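You operate a simulated robot arm through the tools that you are given. There is no shell and no other tool.

The job below is to be done with a simulated two-armed robot. You get a single attempt, and the scene is never put back.

## Task
Slide the die in and brush the crumbs off the press table.
Fine: punch out of the die to its rest first; green brush back on the pink mat. Set down upright: bench brush. What is to be rubbed or washed off counts as gone when no trace of it is left.

The check looks at the end state, three seconds after you hand in, the way a careful person would. Anything else that was tipped, shoved, dropped, spilled or broken makes it a failure.

## Robot
Two 7-joint arms with two-finger parallel grippers on one trunk that stands fixed in place. Base frame: the origin is at the foot of the trunk, x ahead of it, y to its left, z up; the work surface is at about z = 800. Readings come in mm, degrees, newtons and seconds.
The left shoulder is at [70, 163, 1195], the right one opposite. With the tool pointing down near the work surface each hand reaches from about 380 to 880 mm from the base axis, measured 20 degrees to its own side. Payload 3.43 kg a hand.
Tool frame (each hand has its own): the origin (TCP) lies between the finger pads and is the grasp point; the fingertips stand 34 mm ahead of it; z points along the fingers, y is the line along which they close. Largest opening 128 mm; finger width 24, thickness 12; the body of the gripper, 48 by 130 mm, starts 96 mm behind the TCP.
Orientation is told as [roll, pitch, yaw] about the base's x, y, z axes, in that order, counted from this pose: with the fingers straight down and closing along the base's y, the tool's x points along the base's -x, its y along +y and its z along -z.

## Interface
- The arms move only by the tool move_arm. It takes "left_increments", "right_increments" or both (then of equal length, played together; a hand with none holds still); each is a list of rows, each a list of 3 entries, a list of its own where there are three numbers: the shift along the tool's x, y, z in units of 250 mm (1.0 is 250 mm), then the turn, a rotation vector about the tool's x, y, z in units of 180 degrees (1.0 is 180 degrees), then the gripper command, from -1 (shut) to 1 (fully open), values between in proportion. In form: [[[dx, dy, dz], [ax, ay, az], hand], ...]. A call has 1 to 20 rows; each row is the pose to reach, as a shift and turn from the pose commanded when the call began, along the tool's axes at that moment. A call with a number of a shift or a turn outside -1 to 1 is refused whole. Rows are played at 5 a second. More than 50 mm and 8.6 degrees between two rows, or a gripper value outside its range, and nothing of the call is played. Where a pose cannot be reached the arm comes as near as it can. A force on the tool above 40 N (or 10 N above the force at the start of the call, whichever is more), or a blocked arm, ends the call early, and 0.2 s more pass. Each finger travels about 153 mm/s and halts on what it meets, pressing with about 32 N; the grip force reading is that of the motor and also rises with nothing between the fingers. The clock runs only during rows and for 0.2 s after the last one: add rows that repeat a pose to give the fingers time. It gives the time, the measured TCP pose, the force on the tool (base axes), the opening and the grip force at its end, in the units of the frame above (readings bear some noise), with the torque about the TCP (base axes, N m) and any sound that the robot's microphone picked up, and new pictures: "pictures" is both (left out), scene, wrist or none (wrist: the cameras of the hands that moved).
- Cameras (640 x 400 px; columns grow to the right, rows downward): "scene" is now at [132.3, 37.5, 1419.8]; the picture's right is [0.41, -0.91, 0.00], its down [-0.53, -0.24, -0.81] and it looks along [0.74, 0.33, -0.59] (base axes); focal length 298 px, centre (320, 200). "left" rides on the left gripper at [76, 11, -160] in its tool frame; the picture's right is [-0.15, 0.99, 0.00], its down [-0.88, -0.13, -0.46] and it looks along [-0.45, -0.07, 0.89] (tool axes); focal length 234 px, centre (320, 200). "right" rides on the right gripper at [76, -11, -160] in its tool frame; the picture's right is [0.15, 0.99, 0.00], its down [-0.88, 0.13, -0.46] and it looks along [-0.45, 0.07, 0.89] (tool axes); focal length 234 px, centre (320, 200). There is no depth. A picture from a camera that has moved, and an enlarged one, comes with that camera's place and axes in the base frame and with its lens.
- slide_trunk(by): slides the trunk up (or, below 0, down) by that many mm; the arms and the scene camera ride with it, the base frame stays. It gives what a move gives, with no picture.
- aim_head(pan, tilt): turns the head with the scene camera to pan (to the left, within 86 degrees either way) and tilt (down, from -29 to 69), counted from straight ahead of the robot. It gives what a move gives, and a new picture of the scene camera.
- close_up(camera, box): a new picture of the part [left, top, right, bottom] of that camera's present view, enlarged. No time passes.
- close_job(): hands the job in; it is judged then, once.

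Nothing tells you positions but the pictures and the camera data. Unless the task says otherwise, let go and move clear before handing in.

The tools are called after "Request:" as name(argument=value, ...) on one line, values as JSON. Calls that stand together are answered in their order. move_arm: Moves the arms, as the interface text tells. Its arguments: {"type":"object","properties":{"left_increments":{"type":"array","items":{"type":"array"}},"right_increments":{"type":"array","items":{"type":"array"}},"pictures":{"type":"string","enum":["both","scene","wrist","none"]}},"required":[]} The other tools are called the same way: slide_trunk (by) slides the trunk up or down; aim_head (pan, tilt) turns the head that bears the scene camera; close_up (camera, box) takes an enlarged picture of a part of a camera's view; close_job () hands the job in.

At the start:

```text
time: 0.0
left_tcp_pos: [375.6, 570.1, 1219.5]
left_ee_rot: [0.1, 0.1, 0.0]
left_force: [0.0, -0.4, 0.0]
left_torque: [0.01, 0.0, -0.02]
left_grip_width: 127.9
left_grasp_force: 0.1
right_tcp_pos: [520.9, 9.9, 1169.1]
right_ee_rot: [0.0, 0.0, 0.0]
right_force: [-0.7, 0.4, 0.1]
right_torque: [0.01, 0.05, 0.02]
right_grip_width: 128.0
right_grasp_force: 0.1
trunk travel left (down, up): [-675.0, 265.0]
head pan, tilt: [24.3, 35.9]
```

scene: 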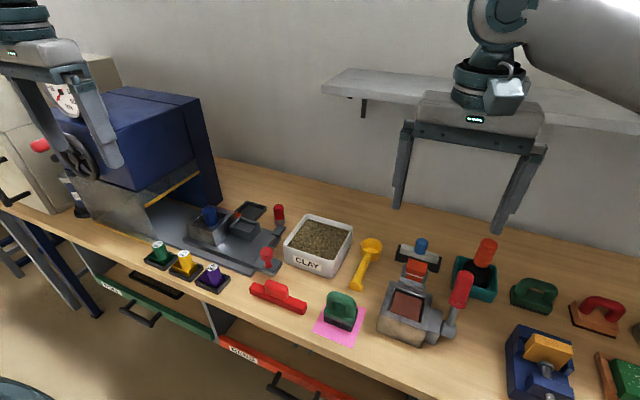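
right: 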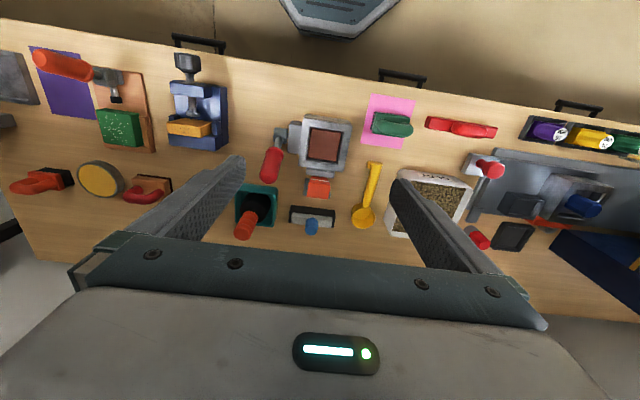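
left: 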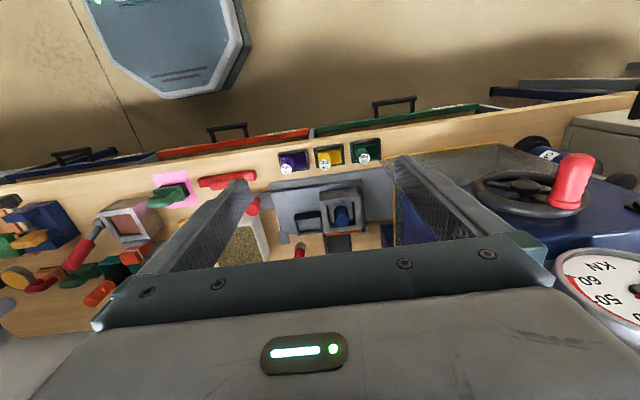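

I see a bench with a big blue press on the left, a press table with a die set (blue-knobbed punch), tins, a red brush, a green brush on the pink mat, a clay tray and several other tools. I will look more closely before moving anything.

Request:
close_up(camera="scene", box=[140, 180, 300, 280])

Request:
close_up(camera="scene", box=[300, 220, 500, 345])

Request:
close_up(camera="scene", box=[0, 50, 240, 200])

Request:
close_up(camera="left", box=[240, 120, 420, 260])

Request:
close_up(camera="right", box=[440, 80, 640, 280])

```text
4.00 times, centred on (220, 230) of scene
camera zoom: at [132.3, 37.5, 1419.8], right [0.41, -0.91, 0.0], down [-0.53, -0.24, -0.81], along [0.74, 0.33, -0.59], focal length 1192 px, centre (720, 80)
```

zoom: 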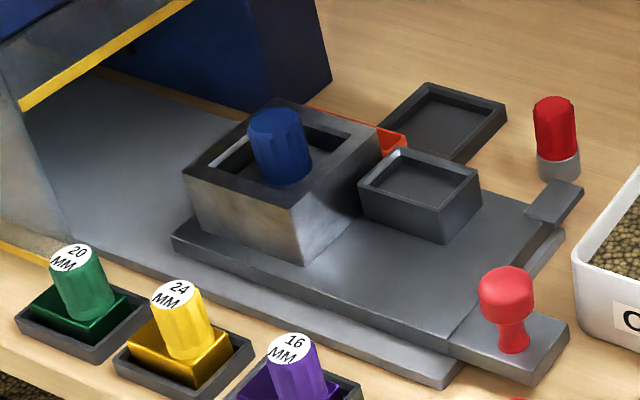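

```text
3.20 times, centred on (400, 282) of scene
camera zoom: at [132.3, 37.5, 1419.8], right [0.41, -0.91, 0.0], down [-0.53, -0.24, -0.81], along [0.74, 0.33, -0.59], focal length 953 px, centre (64, -64)
```

zoom: 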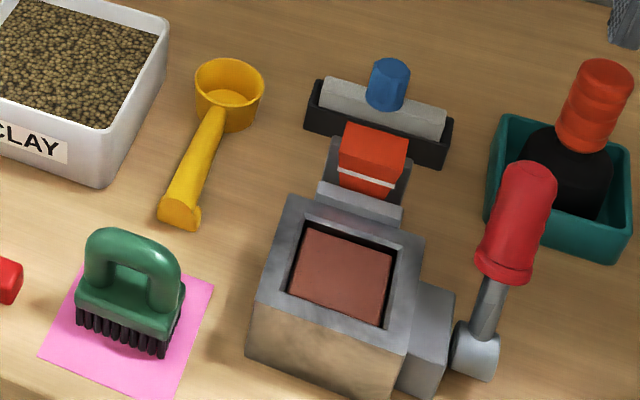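

```text
2.67 times, centred on (120, 125) of scene
camera zoom: at [132.3, 37.5, 1419.8], right [0.41, -0.91, 0.0], down [-0.53, -0.24, -0.81], along [0.74, 0.33, -0.59], focal length 794 px, centre (853, 400)
```

zoom: 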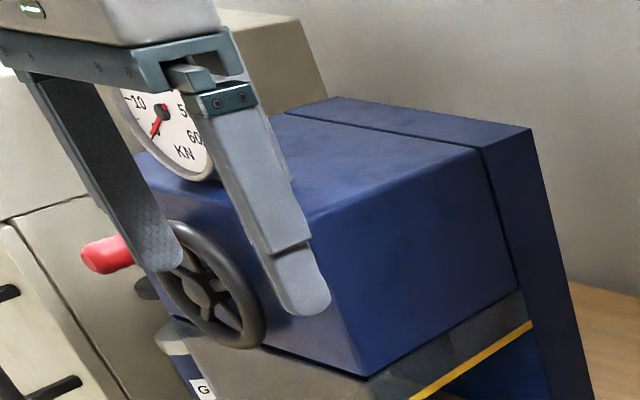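

```text
2.86 times, centred on (330, 190) of left
camera zoom: at [299.0, 580.0, 1380.1], right [0.15, 0.99, 0.0], down [0.88, -0.13, 0.46], along [0.45, -0.07, -0.89], focal length 669 px, centre (291, 229)
```

zoom: 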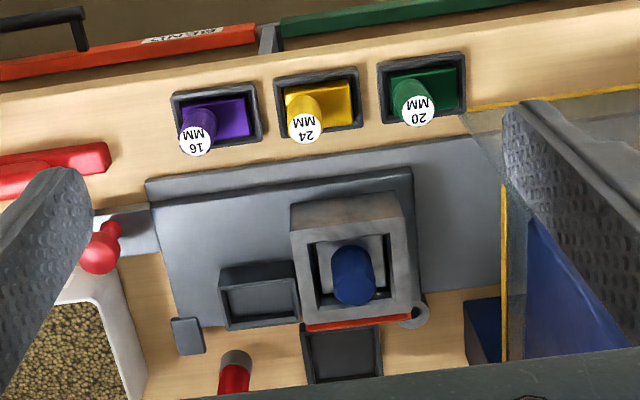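

```text
2.00 times, centred on (540, 180) of right
camera zoom: at [446.1, -1.5, 1328.5], right [-0.15, 0.99, 0.0], down [0.88, 0.13, 0.46], along [0.45, 0.07, -0.89], focal length 468 px, centre (-120, 240)
```

zoom: 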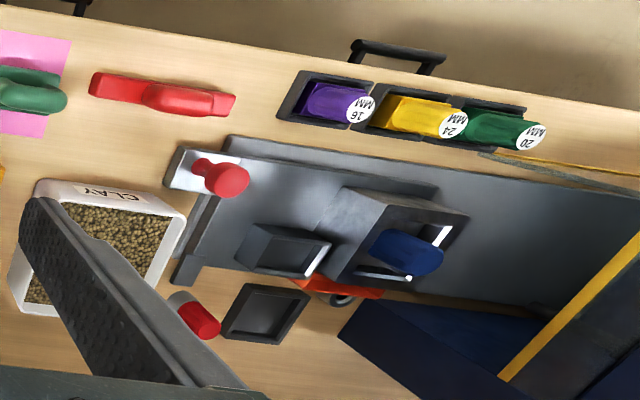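

The die with the blue punch sits on a sled with a red knob, and there are two empty trays that could be the punch's rest. I'll turn the head for better views of the press area and the rest of the bench.

Request:
aim_head(pan=48, tilt=40)

```text
time: 0.9
left_tcp_pos: [374.9, 569.9, 1219.9]
left_ee_rot: [0.0, 0.0, 0.0]
left_force: [-0.6, -0.8, 0.3]
left_torque: [-0.02, -0.04, 0.01]
left_grip_width: 128.0
left_grasp_force: 0.1
right_tcp_pos: [521.2, 9.9, 1170.7]
right_ee_rot: [0.0, 0.0, -0.1]
right_force: [0.3, -0.2, 0.0]
right_torque: [0.03, 0.02, 0.03]
right_grip_width: 128.1
right_grasp_force: 0.1
trunk travel left (down, up): [-675.0, 265.0]
head pan, tilt: [48.0, 40.0]
camera scene: at [109.4, 64.6, 1413.6], right [0.74, -0.67, 0.0], down [-0.43, -0.48, -0.77], along [0.51, 0.57, -0.64], focal length 298 px, centre (320, 200)
```

scene: 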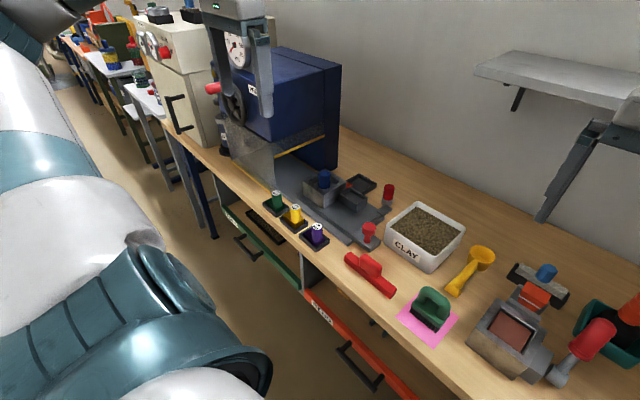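

Request:
close_up(camera="scene", box=[250, 130, 410, 250])

Request:
close_up(camera="scene", box=[180, 40, 360, 190])

Request:
aim_head(pan=0, tilt=40)

Request:
aim_head(pan=-35, tilt=40)

```text
3.33 times, centred on (330, 190) of scene
camera zoom: at [109.4, 64.6, 1413.6], right [0.74, -0.67, 0.0], down [-0.43, -0.48, -0.77], along [0.51, 0.57, -0.64], focal length 993 px, centre (287, 233)
```

zoom: 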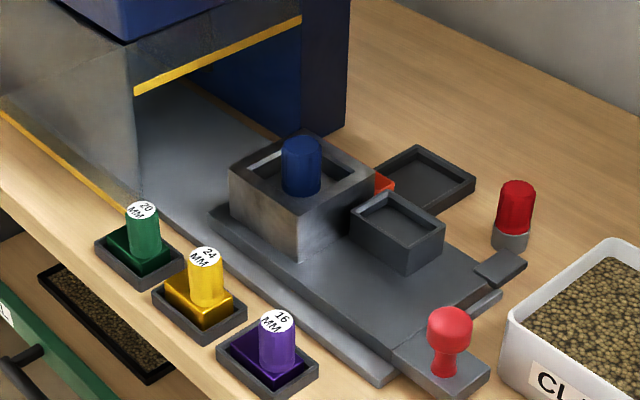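

```text
2.67 times, centred on (270, 115) of scene
camera zoom: at [109.4, 64.6, 1413.6], right [0.74, -0.67, 0.0], down [-0.43, -0.48, -0.77], along [0.51, 0.57, -0.64], focal length 794 px, centre (453, 427)
```

zoom: 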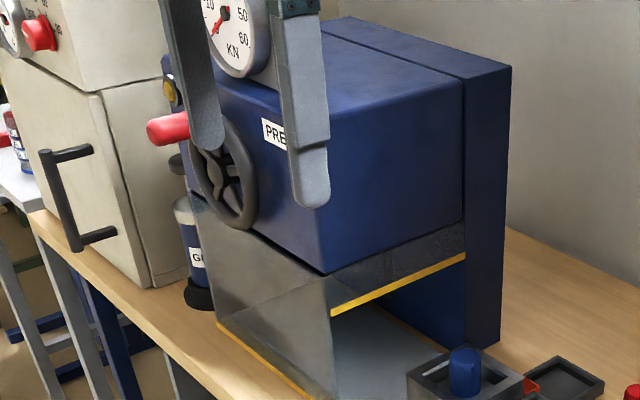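

```text
time: 2.0
left_tcp_pos: [374.7, 570.5, 1219.5]
left_ee_rot: [0.0, 0.0, 0.1]
left_force: [-0.3, 0.2, 0.3]
left_torque: [-0.01, -0.02, 0.02]
left_grip_width: 128.0
left_grasp_force: 0.1
right_tcp_pos: [521.2, 10.5, 1167.9]
right_ee_rot: [0.0, 0.1, 0.0]
right_force: [-1.4, -0.3, -0.4]
right_torque: [0.0, -0.02, -0.01]
right_grip_width: 127.9
right_grasp_force: 0.1
trunk travel left (down, up): [-675.0, 265.0]
head pan, tilt: [0.0, 40.0]
camera scene: at [137.5, 1.6, 1413.6], right [0.0, -1.0, 0.0], down [-0.64, 0.0, -0.77], along [0.77, 0.0, -0.64], focal length 298 px, centre (320, 200)
```

scene: 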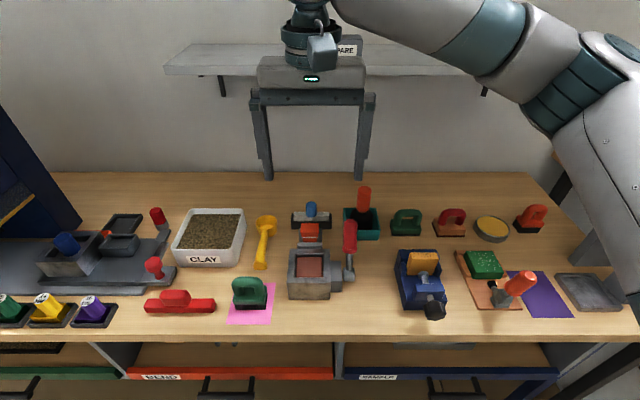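

```text
time: 3.0
left_tcp_pos: [375.1, 570.3, 1219.0]
left_ee_rot: [0.0, 0.0, 0.0]
left_force: [0.3, -0.7, 0.2]
left_torque: [0.03, -0.03, 0.0]
left_grip_width: 127.8
left_grasp_force: 0.0
right_tcp_pos: [521.5, 10.3, 1168.8]
right_ee_rot: [0.1, 0.1, 0.0]
right_force: [-0.5, 0.3, -0.2]
right_torque: [-0.01, -0.02, 0.01]
right_grip_width: 127.6
right_grasp_force: 0.0
trunk travel left (down, up): [-675.0, 265.0]
head pan, tilt: [-35.0, 40.0]
camera scene: at [122.2, -47.2, 1413.6], right [-0.57, -0.82, 0.0], down [-0.53, 0.37, -0.77], along [0.63, -0.44, -0.64], focal length 298 px, centre (320, 200)
```

scene: 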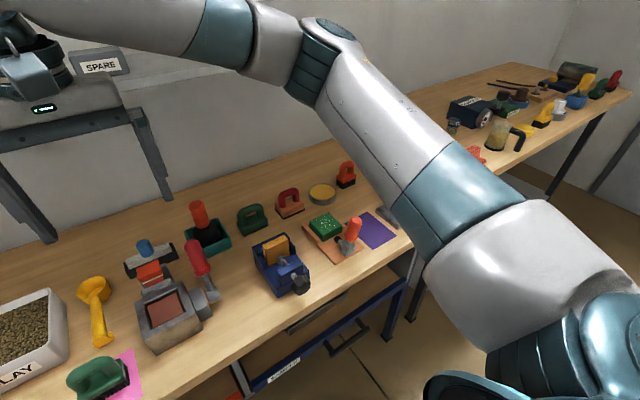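

Nothing on the press table reads as crumbs yet. I'll zoom tightly on the table from the left wrist camera.

Request:
close_up(camera="left", box=[270, 150, 340, 200])

Request:
close_up(camera="left", box=[330, 150, 400, 200])

Request:
close_up(camera="left", box=[270, 195, 340, 245])

Request:
close_up(camera="left", box=[330, 195, 400, 245])

Request:
close_up(camera="left", box=[380, 130, 640, 330])

```text
8.00 times, centred on (305, 175) of left
camera zoom: at [299.0, 580.0, 1380.1], right [0.15, 0.99, 0.0], down [0.88, -0.13, 0.46], along [0.45, -0.07, -0.89], focal length 1873 px, centre (440, 400)
```

zoom: 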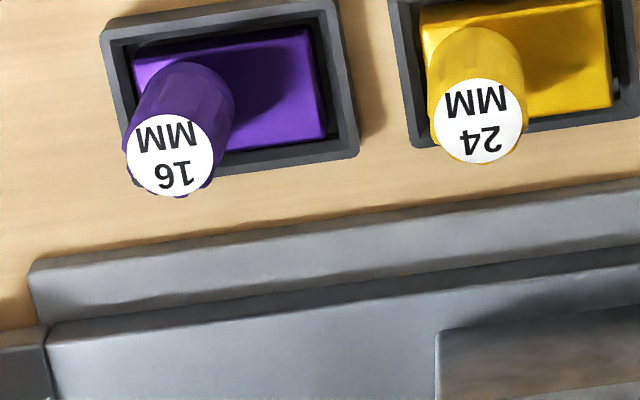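

```text
8.00 times, centred on (365, 175) of left
camera zoom: at [299.0, 580.0, 1380.1], right [0.15, 0.99, 0.0], down [0.88, -0.13, 0.46], along [0.45, -0.07, -0.89], focal length 1873 px, centre (-40, 400)
```

zoom: 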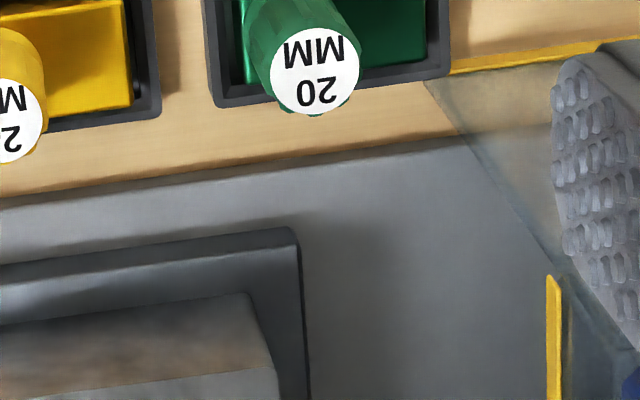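

```text
8.00 times, centred on (305, 220) of left
camera zoom: at [299.0, 580.0, 1380.1], right [0.15, 0.99, 0.0], down [0.88, -0.13, 0.46], along [0.45, -0.07, -0.89], focal length 1873 px, centre (440, 40)
```

zoom: 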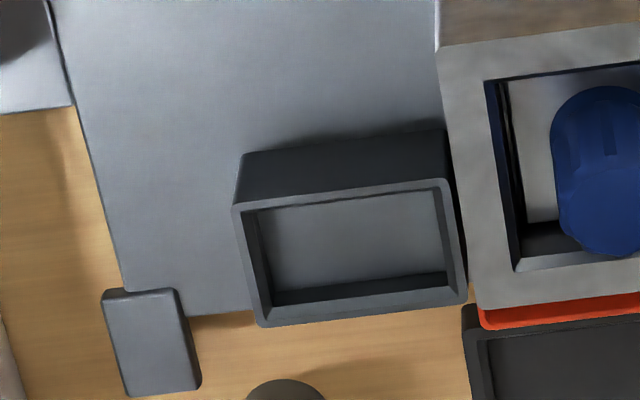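

```text
8.00 times, centred on (365, 220) of left
camera zoom: at [299.0, 580.0, 1380.1], right [0.15, 0.99, 0.0], down [0.88, -0.13, 0.46], along [0.45, -0.07, -0.89], focal length 1873 px, centre (-40, 40)
```

zoom: 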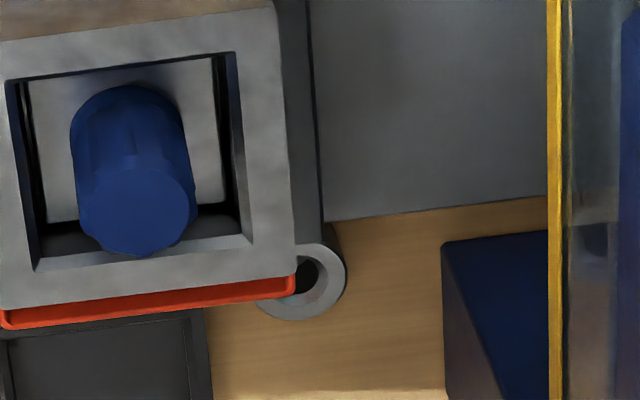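

```text
2.00 times, centred on (510, 230) of left
camera zoom: at [299.0, 580.0, 1380.1], right [0.15, 0.99, 0.0], down [0.88, -0.13, 0.46], along [0.45, -0.07, -0.89], focal length 468 px, centre (-60, 140)
```

zoom: 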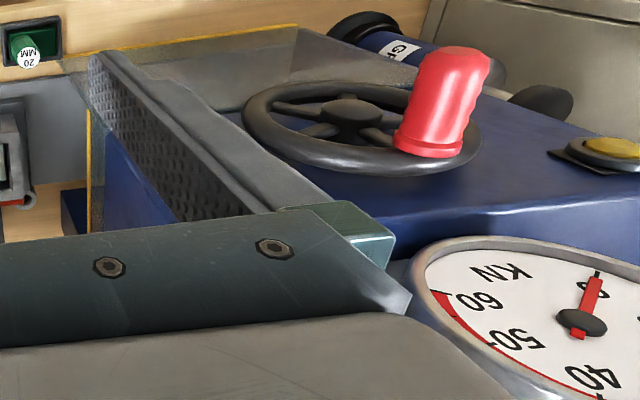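

The press table spans roughly x 518–678 and y 409 upward. The die is near (597, 588), its top at z≈883, and a guard pane stands at y≈698. I'll lower the left hand a little, clear of everything, to inspect the punch, the trays and any crumbs more closely.

Request:
move_arm(left_increments=[[[-0.08, -0.06, 0.11], [0, 0, 0], 1], [[-0.17, -0.12, 0.22], [0, 0, 0], 1], [[-0.25, -0.17, 0.34], [0, 0, 0], 1], [[-0.34, -0.23, 0.45], [0, 0, 0], 1], [[-0.42, -0.28, 0.56], [0, 0, 0], 1]], pictures="wrist")

Request:
aim_head(pan=48, tilt=40)

```text
time: 4.2
left_tcp_pos: [484.0, 498.4, 1080.3]
left_ee_rot: [-0.1, 0.1, 0.0]
left_force: [0.9, -0.7, 0.6]
left_torque: [-0.02, 0.06, -0.01]
left_grip_width: 128.2
left_grasp_force: 0.1
right_tcp_pos: [521.9, 12.0, 1167.4]
right_ee_rot: [-0.1, 0.1, 0.1]
right_force: [0.8, -0.1, -0.8]
right_torque: [0.01, 0.02, 0.02]
right_grip_width: 128.1
right_grasp_force: 0.0
trunk travel left (down, up): [-675.0, 265.0]
head pan, tilt: [-35.0, 40.0]
camera left: at [406.9, 508.9, 1240.0], right [0.15, 0.99, 0.0], down [0.88, -0.13, 0.45], along [0.45, -0.07, -0.89], focal length 234 px, centre (320, 200)
```

left: 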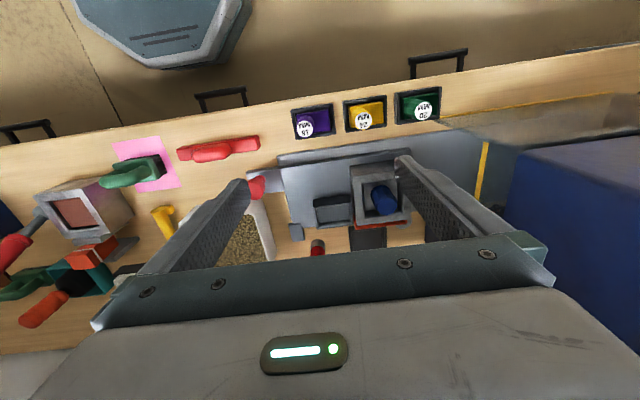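

```text
time: 5.8
left_tcp_pos: [481.4, 499.2, 1079.9]
left_ee_rot: [0.1, 0.0, 0.0]
left_force: [0.0, 0.4, 0.0]
left_torque: [-0.01, 0.01, -0.01]
left_grip_width: 128.2
left_grasp_force: 0.1
right_tcp_pos: [520.5, 10.2, 1168.4]
right_ee_rot: [0.0, 0.0, 0.0]
right_force: [-0.1, 0.3, -0.4]
right_torque: [0.0, 0.0, -0.04]
right_grip_width: 128.0
right_grasp_force: 0.0
trunk travel left (down, up): [-675.0, 265.0]
head pan, tilt: [48.0, 40.0]
camera scene: at [109.6, 64.6, 1413.6], right [0.74, -0.67, 0.0], down [-0.43, -0.48, -0.77], along [0.51, 0.57, -0.64], focal length 298 px, centre (320, 200)
```

scene: 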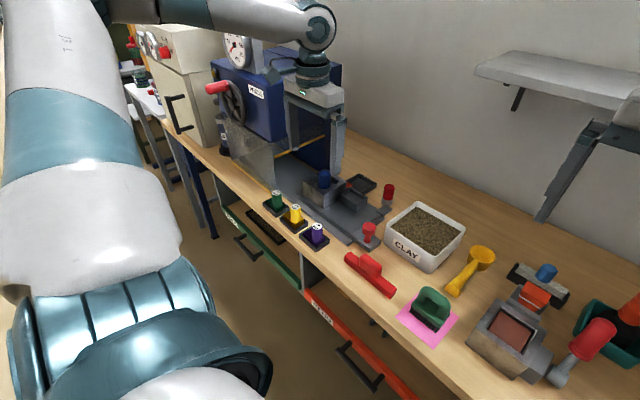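

Request:
close_up(camera="left", box=[300, 150, 430, 250])

Request:
close_up(camera="left", box=[400, 100, 530, 220])

Request:
close_up(camera="left", box=[240, 130, 330, 250])

Request:
close_up(camera="scene", box=[290, 150, 400, 220])

```text
4.00 times, centred on (365, 200) of left
camera zoom: at [405.3, 509.2, 1240.9], right [0.15, 0.99, 0.0], down [0.88, -0.13, 0.46], along [0.45, -0.07, -0.89], focal length 937 px, centre (140, 200)
```

zoom: 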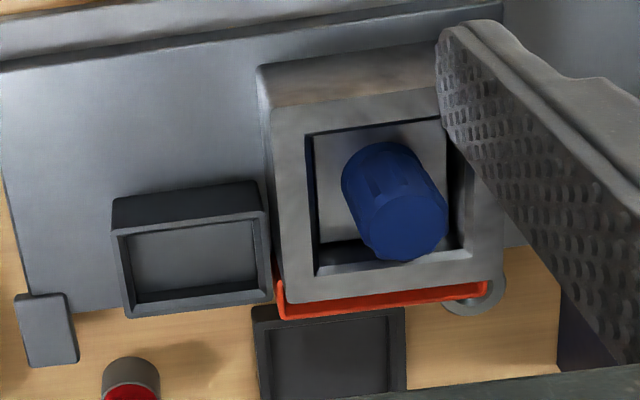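

```text
3.33 times, centred on (465, 160) of left
camera zoom: at [405.3, 509.2, 1240.9], right [0.15, 0.99, 0.0], down [0.88, -0.13, 0.46], along [0.45, -0.07, -0.89], focal length 781 px, centre (-163, 333)
```

zoom: 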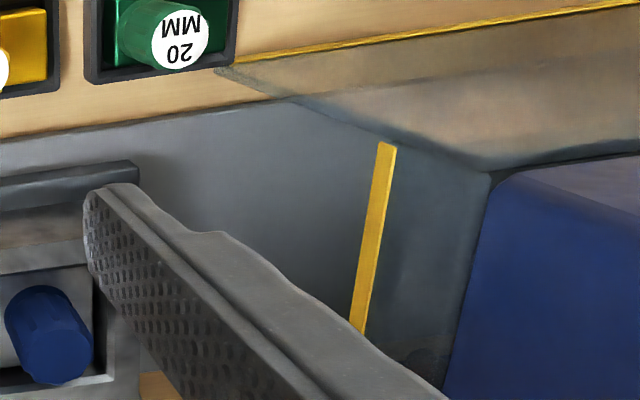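

```text
3.33 times, centred on (285, 190) of left
camera zoom: at [405.3, 509.2, 1240.9], right [0.15, 0.99, 0.0], down [0.88, -0.13, 0.46], along [0.45, -0.07, -0.89], focal length 781 px, centre (437, 233)
```

zoom: 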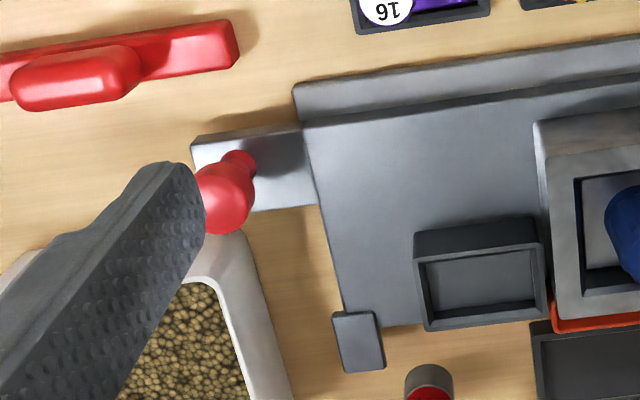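

```text
5.71 times, centred on (345, 185) of scene
camera zoom: at [109.6, 64.6, 1413.6], right [0.74, -0.67, 0.0], down [-0.43, -0.48, -0.77], along [0.51, 0.57, -0.64], focal length 1702 px, centre (177, 286)
```

zoom: 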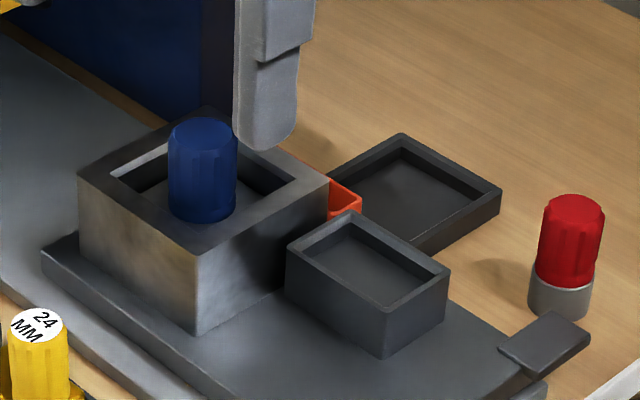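

The table between the sled and the guard looks clean from above, so the crumbs may be hidden under the press. I'll swing the left hand to the right end of the table, looking left under the guard.

Request:
move_arm(left_increments=[[[-0.026, -0.046, 0.023], [-0.0145, -0.0145, -0.0398], 1], [[-0.052, -0.093, 0.047], [-0.029, -0.029, -0.0796], 1], [[-0.078, -0.139, 0.07], [-0.0435, -0.0435, -0.1195], 1], [[-0.104, -0.185, 0.093], [-0.058, -0.058, -0.1593], 1], [[-0.13, -0.232, 0.117], [-0.0725, -0.0725, -0.1991], 1], [[-0.156, -0.278, 0.14], [-0.087, -0.087, -0.2389], 1], [[-0.182, -0.324, 0.163], [-0.1014, -0.1014, -0.2787], 1], [[-0.208, -0.371, 0.187], [-0.1159, -0.1159, -0.3185], 1], [[-0.234, -0.417, 0.21], [-0.1304, -0.1304, -0.3584], 1], [[-0.26, -0.463, 0.233], [-0.1449, -0.1449, -0.3982], 1], [[-0.286, -0.51, 0.257], [-0.1594, -0.1594, -0.438], 1], [[-0.312, -0.556, 0.28], [-0.1739, -0.1739, -0.4778], 1]], pictures="wrist")

```text
time: 8.4
left_tcp_pos: [559.7, 359.7, 1009.5]
left_ee_rot: [0.0, -39.9, 90.2]
left_force: [-0.4, -0.8, 0.8]
left_torque: [-0.03, -0.01, 0.03]
left_grip_width: 128.1
left_grasp_force: 0.0
right_tcp_pos: [522.1, 10.5, 1168.8]
right_ee_rot: [-0.1, 0.0, 0.0]
right_force: [0.1, -0.7, 0.4]
right_torque: [0.01, 0.0, 0.01]
right_grip_width: 128.1
right_grasp_force: 0.1
trunk travel left (down, up): [-675.0, 265.0]
head pan, tilt: [48.0, 40.0]
camera left: at [548.5, 198.6, 1083.3], right [-0.99, 0.11, 0.09], down [0.13, 0.38, 0.92], along [0.06, 0.92, -0.39], focal length 234 px, centre (320, 200)
```

left: 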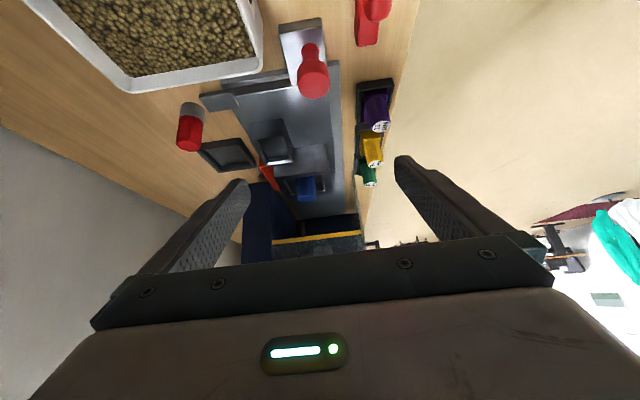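

Request:
close_up(camera="left", box=[240, 130, 400, 260])

Request:
close_up(camera="left", box=[170, 20, 400, 200])

Request:
close_up(camera="left", box=[260, 200, 380, 245])

```text
3.08 times, centred on (320, 195) of left
camera zoom: at [548.5, 198.6, 1083.3], right [-0.99, 0.11, 0.09], down [0.13, 0.38, 0.92], along [0.06, 0.92, -0.39], focal length 720 px, centre (320, 215)
```

zoom: 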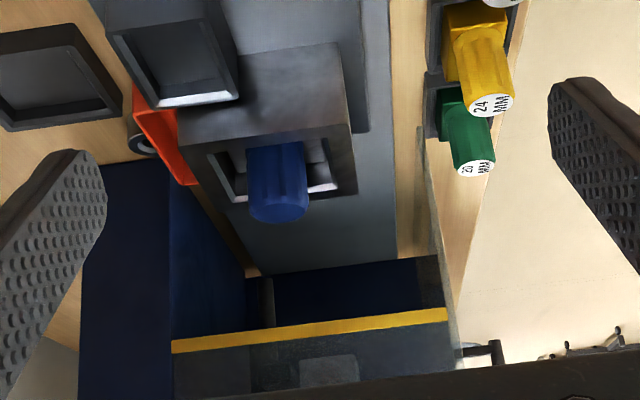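

```text
2.22 times, centred on (285, 110) of left
camera zoom: at [548.5, 198.6, 1083.3], right [-0.99, 0.11, 0.09], down [0.13, 0.38, 0.92], along [0.06, 0.92, -0.39], focal length 520 px, centre (398, 400)
```

zoom: 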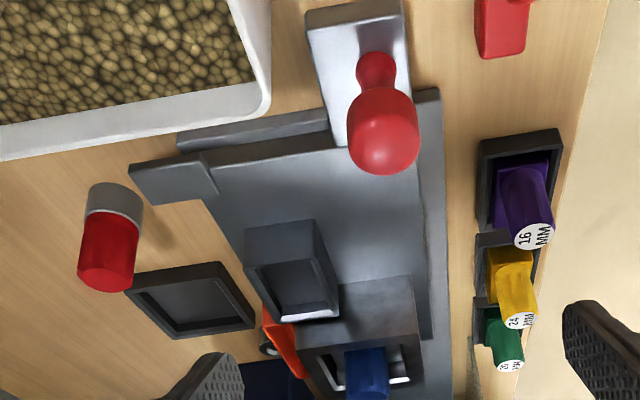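

```text
5.33 times, centred on (320, 222) of left
camera zoom: at [548.5, 198.6, 1083.3], right [-0.99, 0.11, 0.09], down [0.13, 0.38, 0.92], along [0.06, 0.92, -0.39], focal length 1249 px, centre (320, 80)
```

zoom: 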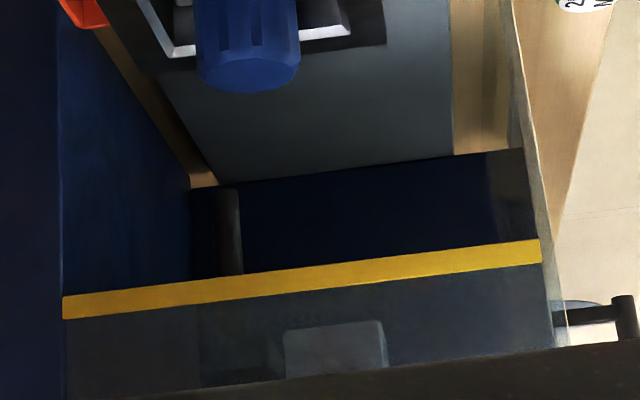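

The press interior also looks clean, so crumbs may be hidden under the sled. The square tray behind the die matches the die cavity in size. I'll look at that tray and the punch from above.

Request:
move_arm(left_increments=[[[-0.065, 0, 0.016], [0.0145, 0.0145, 0.0398], 1], [[-0.13, 0, 0.031], [0.029, 0.029, 0.0796], 1], [[-0.196, 0, 0.047], [0.0435, 0.0435, 0.1195], 1], [[-0.261, 0, 0.062], [0.058, 0.058, 0.1593], 1], [[-0.326, 0, 0.078], [0.0725, 0.0725, 0.1991], 1], [[-0.391, 0, 0.093], [0.087, 0.087, 0.2389], 1], [[-0.457, 0, 0.109], [0.1014, 0.1014, 0.2787], 1], [[-0.522, 0, 0.125], [0.1159, 0.1159, 0.3185], 1], [[-0.587, 0, 0.14], [0.1304, 0.1304, 0.3584], 1], [[-0.652, 0, 0.156], [0.1449, 0.1449, 0.3982], 1], [[-0.718, 0, 0.171], [0.1594, 0.1594, 0.438], 1], [[-0.783, 0, 0.187], [0.1739, 0.1739, 0.4778], 1]], pictures="wrist")

```text
time: 11.0
left_tcp_pos: [556.8, 541.8, 1101.5]
left_ee_rot: [-0.1, 0.1, -0.1]
left_force: [0.8, 0.0, -0.3]
left_torque: [-0.01, 0.01, 0.01]
left_grip_width: 128.0
left_grasp_force: 0.0
right_tcp_pos: [521.1, 11.6, 1167.5]
right_ee_rot: [0.0, 0.1, 0.0]
right_force: [0.3, 0.5, -0.7]
right_torque: [0.0, -0.01, 0.02]
right_grip_width: 128.1
right_grasp_force: 0.0
trunk travel left (down, up): [-675.0, 265.0]
head pan, tilt: [48.0, 40.0]
camera left: at [481.2, 552.1, 1260.5], right [0.15, 0.99, 0.0], down [0.88, -0.13, 0.45], along [0.45, -0.07, -0.89], focal length 234 px, centre (320, 200)
```

left: 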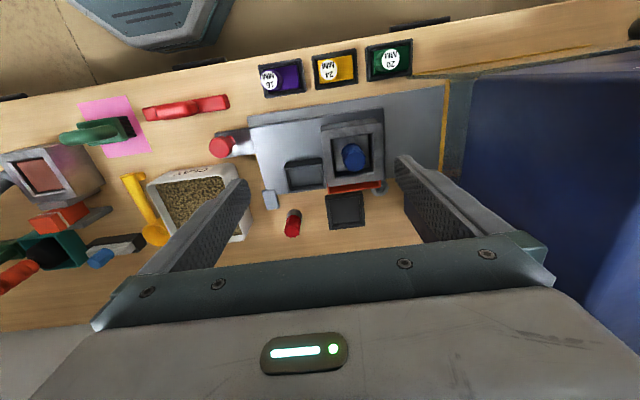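

Request:
close_up(camera="left", box=[270, 100, 410, 240])

Request:
close_up(camera="left", box=[310, 170, 400, 240])

Request:
close_up(camera="left", box=[230, 90, 320, 160])

Request:
close_up(camera="left", box=[310, 90, 400, 160])

Request:
close_up(camera="left", box=[60, 80, 240, 200])

```text
2.86 times, centred on (340, 170) of left
camera zoom: at [481.2, 552.1, 1260.5], right [0.15, 0.99, 0.0], down [0.88, -0.13, 0.45], along [0.45, -0.07, -0.89], focal length 669 px, centre (263, 286)
```

zoom: 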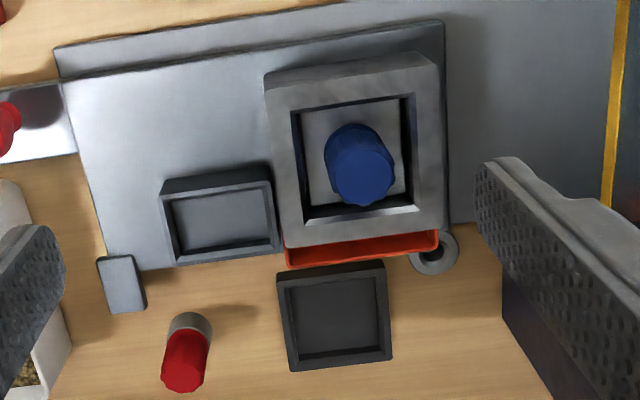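

```text
5.71 times, centred on (355, 205) of left
camera zoom: at [481.2, 552.1, 1260.5], right [0.15, 0.99, 0.0], down [0.88, -0.13, 0.45], along [0.45, -0.07, -0.89], focal length 1338 px, centre (120, 171)
```

zoom: 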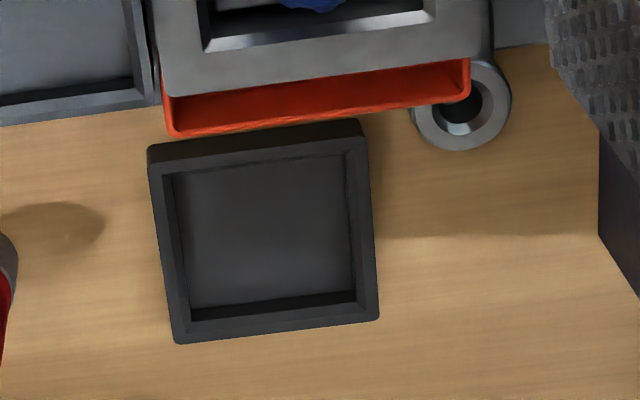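

```text
5.71 times, centred on (275, 125) of left
camera zoom: at [481.2, 552.1, 1260.5], right [0.15, 0.99, 0.0], down [0.88, -0.13, 0.45], along [0.45, -0.07, -0.89], focal length 1338 px, centre (577, 629)
```

zoom: 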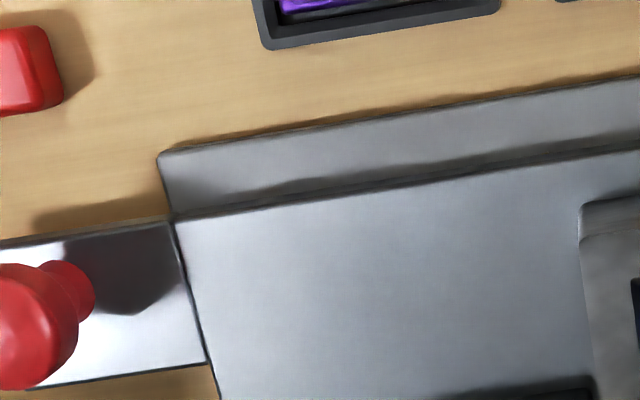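

```text
5.71 times, centred on (355, 125) of left
camera zoom: at [481.2, 552.1, 1260.5], right [0.15, 0.99, 0.0], down [0.88, -0.13, 0.45], along [0.45, -0.07, -0.89], focal length 1338 px, centre (120, 629)
```

zoom: 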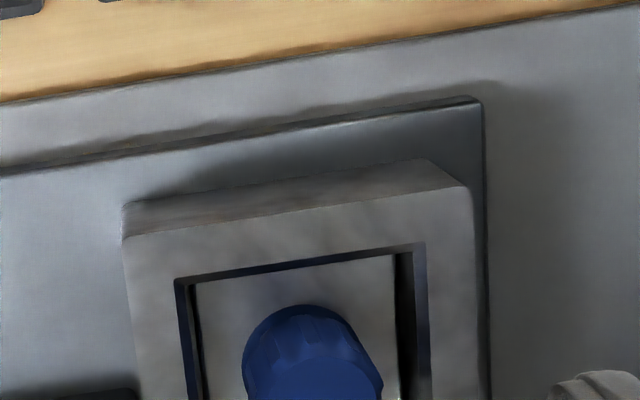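

```text
3.33 times, centred on (150, 140) of left
camera zoom: at [481.2, 552.1, 1260.5], right [0.15, 0.99, 0.0], down [0.88, -0.13, 0.45], along [0.45, -0.07, -0.89], focal length 781 px, centre (887, 400)
```

zoom: 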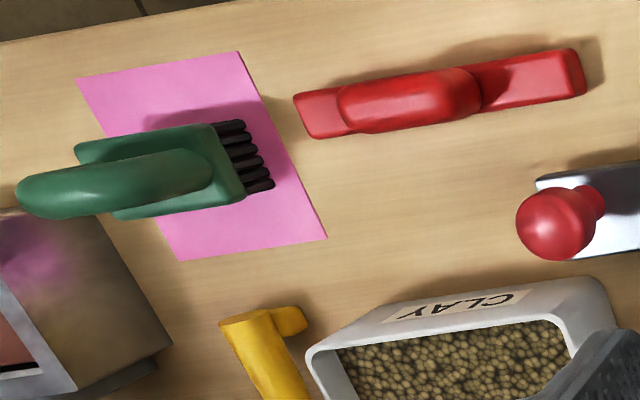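

The blue punch plate is about 60 mm square. It fits the square tray behind the die at about (744, 569), with its rim at z≈820 and about 65 mm inside. The box on the sled is too small, so the square tray is the rest. I'll test the left hand's reach above that tray first.

Request:
move_arm(left_increments=[[[-0.124, 0.019, 0.093], [0, 0, 0], 1], [[-0.248, 0.038, 0.187], [0, 0, 0], 1], [[-0.372, 0.057, 0.28], [0, 0, 0], 1], [[-0.496, 0.076, 0.373], [0, 0, 0], 1], [[-0.62, 0.095, 0.467], [0, 0, 0], 1], [[-0.744, 0.114, 0.56], [0, 0, 0], 1], [[-0.744, 0.114, 0.56], [0, 0, 0], 1]], pictures="both")

```text
time: 12.6
left_tcp_pos: [721.6, 565.0, 966.6]
left_ee_rot: [0.0, -0.1, 0.0]
left_force: [0.0, 0.1, 0.6]
left_torque: [-0.03, 0.0, 0.0]
left_grip_width: 128.0
left_grasp_force: 0.1
left hand out of reach, approached as far as the arm can: row 6, 7
right_tcp_pos: [519.0, 12.5, 1169.2]
right_ee_rot: [-0.1, 0.0, 0.1]
right_force: [0.4, 0.2, 0.0]
right_torque: [-0.05, -0.01, 0.01]
right_grip_width: 127.7
right_grasp_force: 0.0
trunk travel left (down, up): [-675.0, 265.0]
head pan, tilt: [48.0, 40.0]
camera scene: at [108.5, 66.7, 1413.6], right [0.74, -0.67, 0.0], down [-0.43, -0.48, -0.77], along [0.51, 0.57, -0.64], focal length 298 px, centre (320, 200)
camera left: at [644.8, 574.8, 1126.5], right [0.15, 0.99, 0.0], down [0.88, -0.13, 0.46], along [0.45, -0.07, -0.89], focal length 234 px, centre (320, 200)
```

scene: 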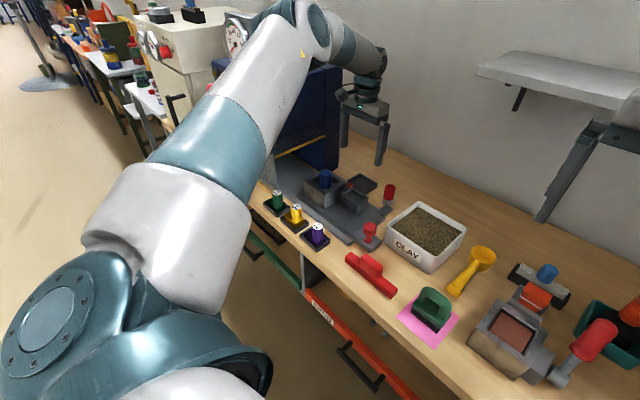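
left: 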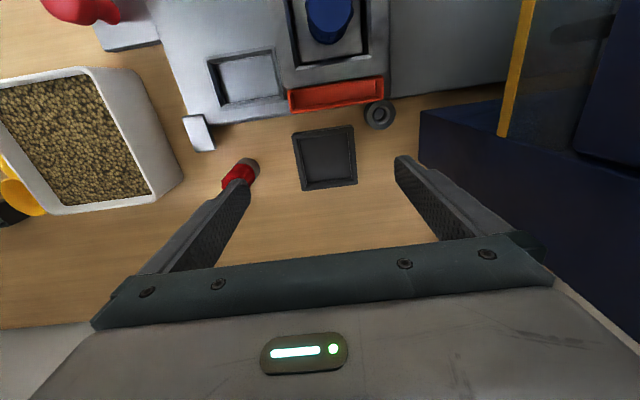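

The straight-down reach falls about 20 mm short of the tray, so I'll carry the punch with the hand tilted about 12° outward. First I'll refine the tray's position from this nearer view.

Request:
close_up(camera="left", box=[270, 60, 410, 200])

Request:
close_up(camera="left", box=[260, 0, 420, 110])

Request:
close_up(camera="left", box=[380, 0, 540, 140])

```text
2.86 times, centred on (340, 130) of left
camera zoom: at [644.8, 574.8, 1126.5], right [0.15, 0.99, 0.0], down [0.88, -0.13, 0.46], along [0.45, -0.07, -0.89], focal length 669 px, centre (263, 400)
```

zoom: 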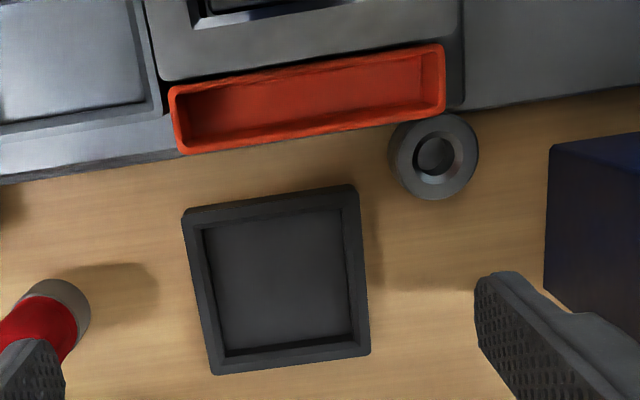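

```text
3.64 times, centred on (340, 55) of left
camera zoom: at [644.8, 574.8, 1126.5], right [0.15, 0.99, 0.0], down [0.88, -0.13, 0.46], along [0.45, -0.07, -0.89], focal length 852 px, centre (247, 727)
```

zoom: 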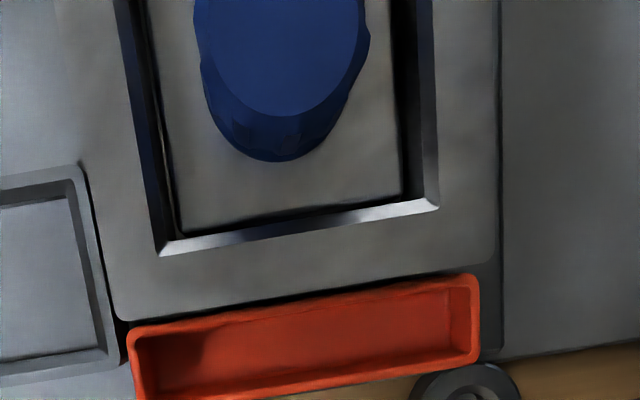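

```text
2.86 times, centred on (460, 70) of left
camera zoom: at [644.8, 574.8, 1126.5], right [0.15, 0.99, 0.0], down [0.88, -0.13, 0.46], along [0.45, -0.07, -0.89], focal length 669 px, centre (-80, 571)
```

zoom: 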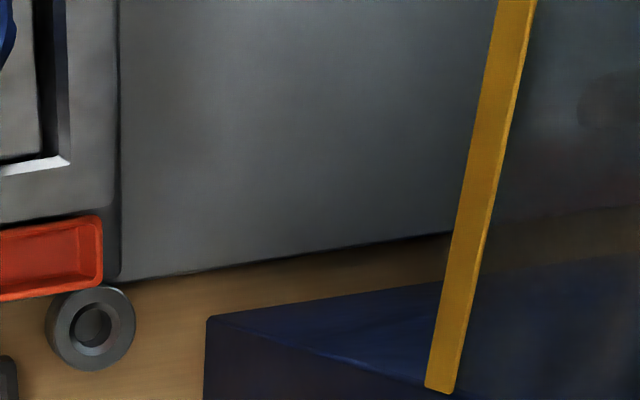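

Request:
close_up(camera="left", box=[325, 120, 365, 195])

Request:
close_up(camera="left", box=[288, 120, 328, 195])

Request:
close_up(camera="left", box=[285, 0, 375, 70])

```text
5.33 times, centred on (345, 158) of left
camera zoom: at [644.8, 574.8, 1126.5], right [0.15, 0.99, 0.0], down [0.88, -0.13, 0.46], along [0.45, -0.07, -0.89], focal length 1249 px, centre (187, 427)
```

zoom: 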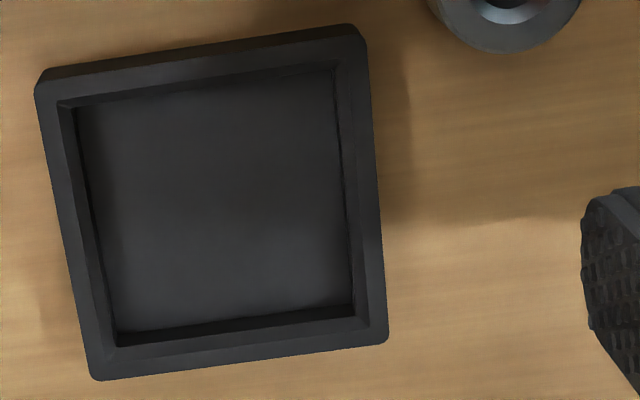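

```text
5.33 times, centred on (308, 158) of left
camera zoom: at [644.8, 574.8, 1126.5], right [0.15, 0.99, 0.0], down [0.88, -0.13, 0.46], along [0.45, -0.07, -0.89], focal length 1249 px, centre (384, 427)
```

zoom: 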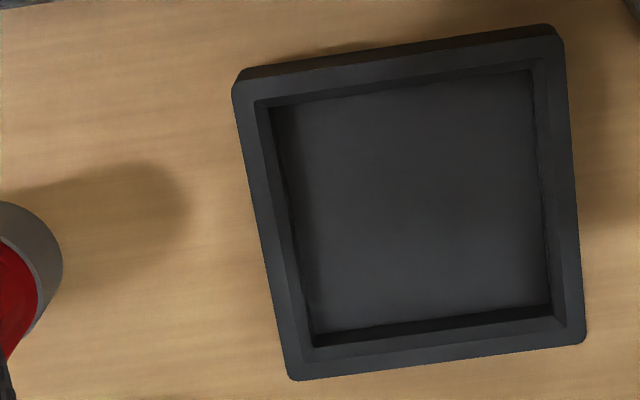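

```text
5.71 times, centred on (330, 35) of left
camera zoom: at [644.8, 574.8, 1126.5], right [0.15, 0.99, 0.0], down [0.88, -0.13, 0.46], along [0.45, -0.07, -0.89], focal length 1338 px, centre (263, 1143)
```

zoom: 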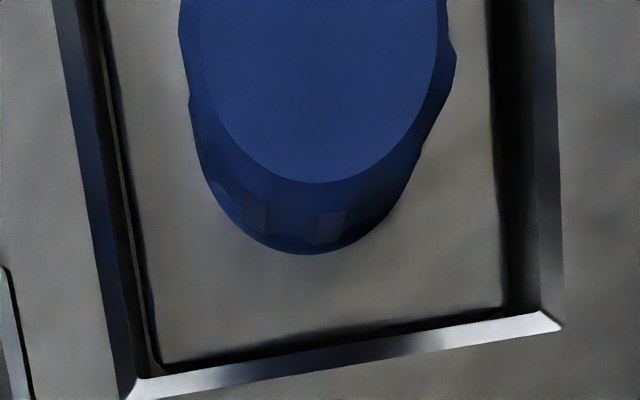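

Tray centre works out to about (742.4, 568.6) with a 66 mm inside. The punch is at about (598, 589), its knob standing from the die top at z=883 to about z=917. I'll move above the punch with the hand tilted 12° and check which pose the commands count from.

Request:
move_arm(left_increments=[[[0.13, 0.02, -0.06], [0, -0.0167, 0], 0.6], [[0.26, 0.04, -0.12], [0, -0.0333, 0], 0.4], [[0.39, 0.06, -0.18], [0, -0.05, 0], 0.2], [[0.52, 0.08, -0.24], [0, -0.0667, 0], 0.1], [[0.52, 0.08, -0.24], [0, -0.0667, 0], 0.1]], pictures="both")

```text
time: 13.8
left_tcp_pos: [592.3, 580.9, 1026.8]
left_ee_rot: [0.1, -11.9, -0.2]
left_force: [0.8, -0.7, 0.4]
left_torque: [0.01, 0.04, -0.02]
left_grip_width: 70.6
left_grasp_force: 0.1
right_tcp_pos: [521.6, 9.8, 1168.3]
right_ee_rot: [0.0, 0.2, 0.0]
right_force: [0.1, 0.3, 0.5]
right_torque: [0.02, 0.03, 0.01]
right_grip_width: 128.0
right_grasp_force: 0.0
trunk travel left (down, up): [-675.0, 265.0]
head pan, tilt: [48.0, 40.0]
camera scene: at [111.5, 63.9, 1413.4], right [0.74, -0.67, 0.0], down [-0.43, -0.48, -0.77], along [0.51, 0.57, -0.64], focal length 298 px, centre (320, 200)
camera left: at [485.2, 589.9, 1167.0], right [0.14, 0.99, 0.03], down [0.77, -0.13, 0.63], along [0.62, -0.07, -0.78], focal length 234 px, centre (320, 200)
```

scene: 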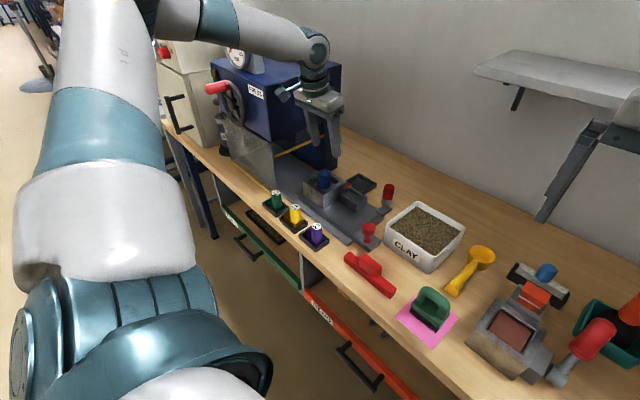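
left: 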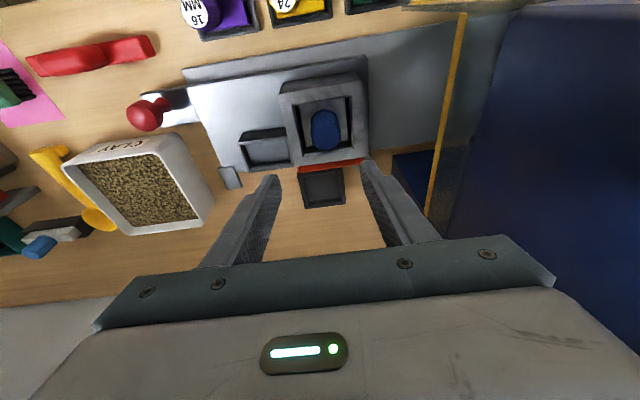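

Request:
move_arm(left_increments=[[[0, 0, 0], [0, 0, 0], 0.1]], pictures="none")

Request:
move_arm(left_increments=[[[0, 0, 0], [0, 0, 0], 0.1]], pictures="none")

Request:
close_up(camera="left", box=[230, 60, 400, 220])

```text
time: 14.2
left_tcp_pos: [590.9, 583.1, 1027.0]
left_ee_rot: [0.0, -12.0, 0.0]
left_force: [0.5, 0.0, -0.1]
left_torque: [0.04, -0.02, 0.0]
left_grip_width: 70.4
left_grasp_force: 0.1
right_tcp_pos: [519.9, 10.0, 1169.6]
right_ee_rot: [0.0, 0.0, -0.1]
right_force: [0.5, -0.2, 0.9]
right_torque: [-0.01, -0.01, -0.04]
right_grip_width: 128.0
right_grasp_force: 0.1
trunk travel left (down, up): [-675.0, 265.0]
head pan, tilt: [48.0, 40.0]
```

```text
time: 14.6
left_tcp_pos: [591.6, 581.2, 1026.5]
left_ee_rot: [0.0, -12.0, 0.0]
left_force: [-0.1, 0.2, 0.3]
left_torque: [0.0, 0.01, 0.01]
left_grip_width: 70.5
left_grasp_force: 0.0
right_tcp_pos: [520.8, 10.8, 1169.1]
right_ee_rot: [0.0, 0.0, 0.1]
right_force: [-0.1, 1.0, -0.3]
right_torque: [0.01, 0.0, 0.02]
right_grip_width: 128.0
right_grasp_force: 0.1
trunk travel left (down, up): [-675.0, 265.0]
head pan, tilt: [48.0, 40.0]
```

```text
2.50 times, centred on (315, 140) of left
camera zoom: at [483.4, 590.9, 1167.6], right [0.14, 0.99, 0.03], down [0.77, -0.13, 0.63], along [0.63, -0.07, -0.78], focal length 585 px, centre (332, 350)
```

zoom: 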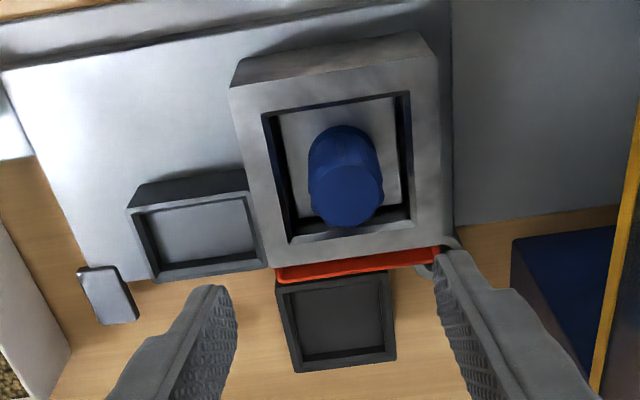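

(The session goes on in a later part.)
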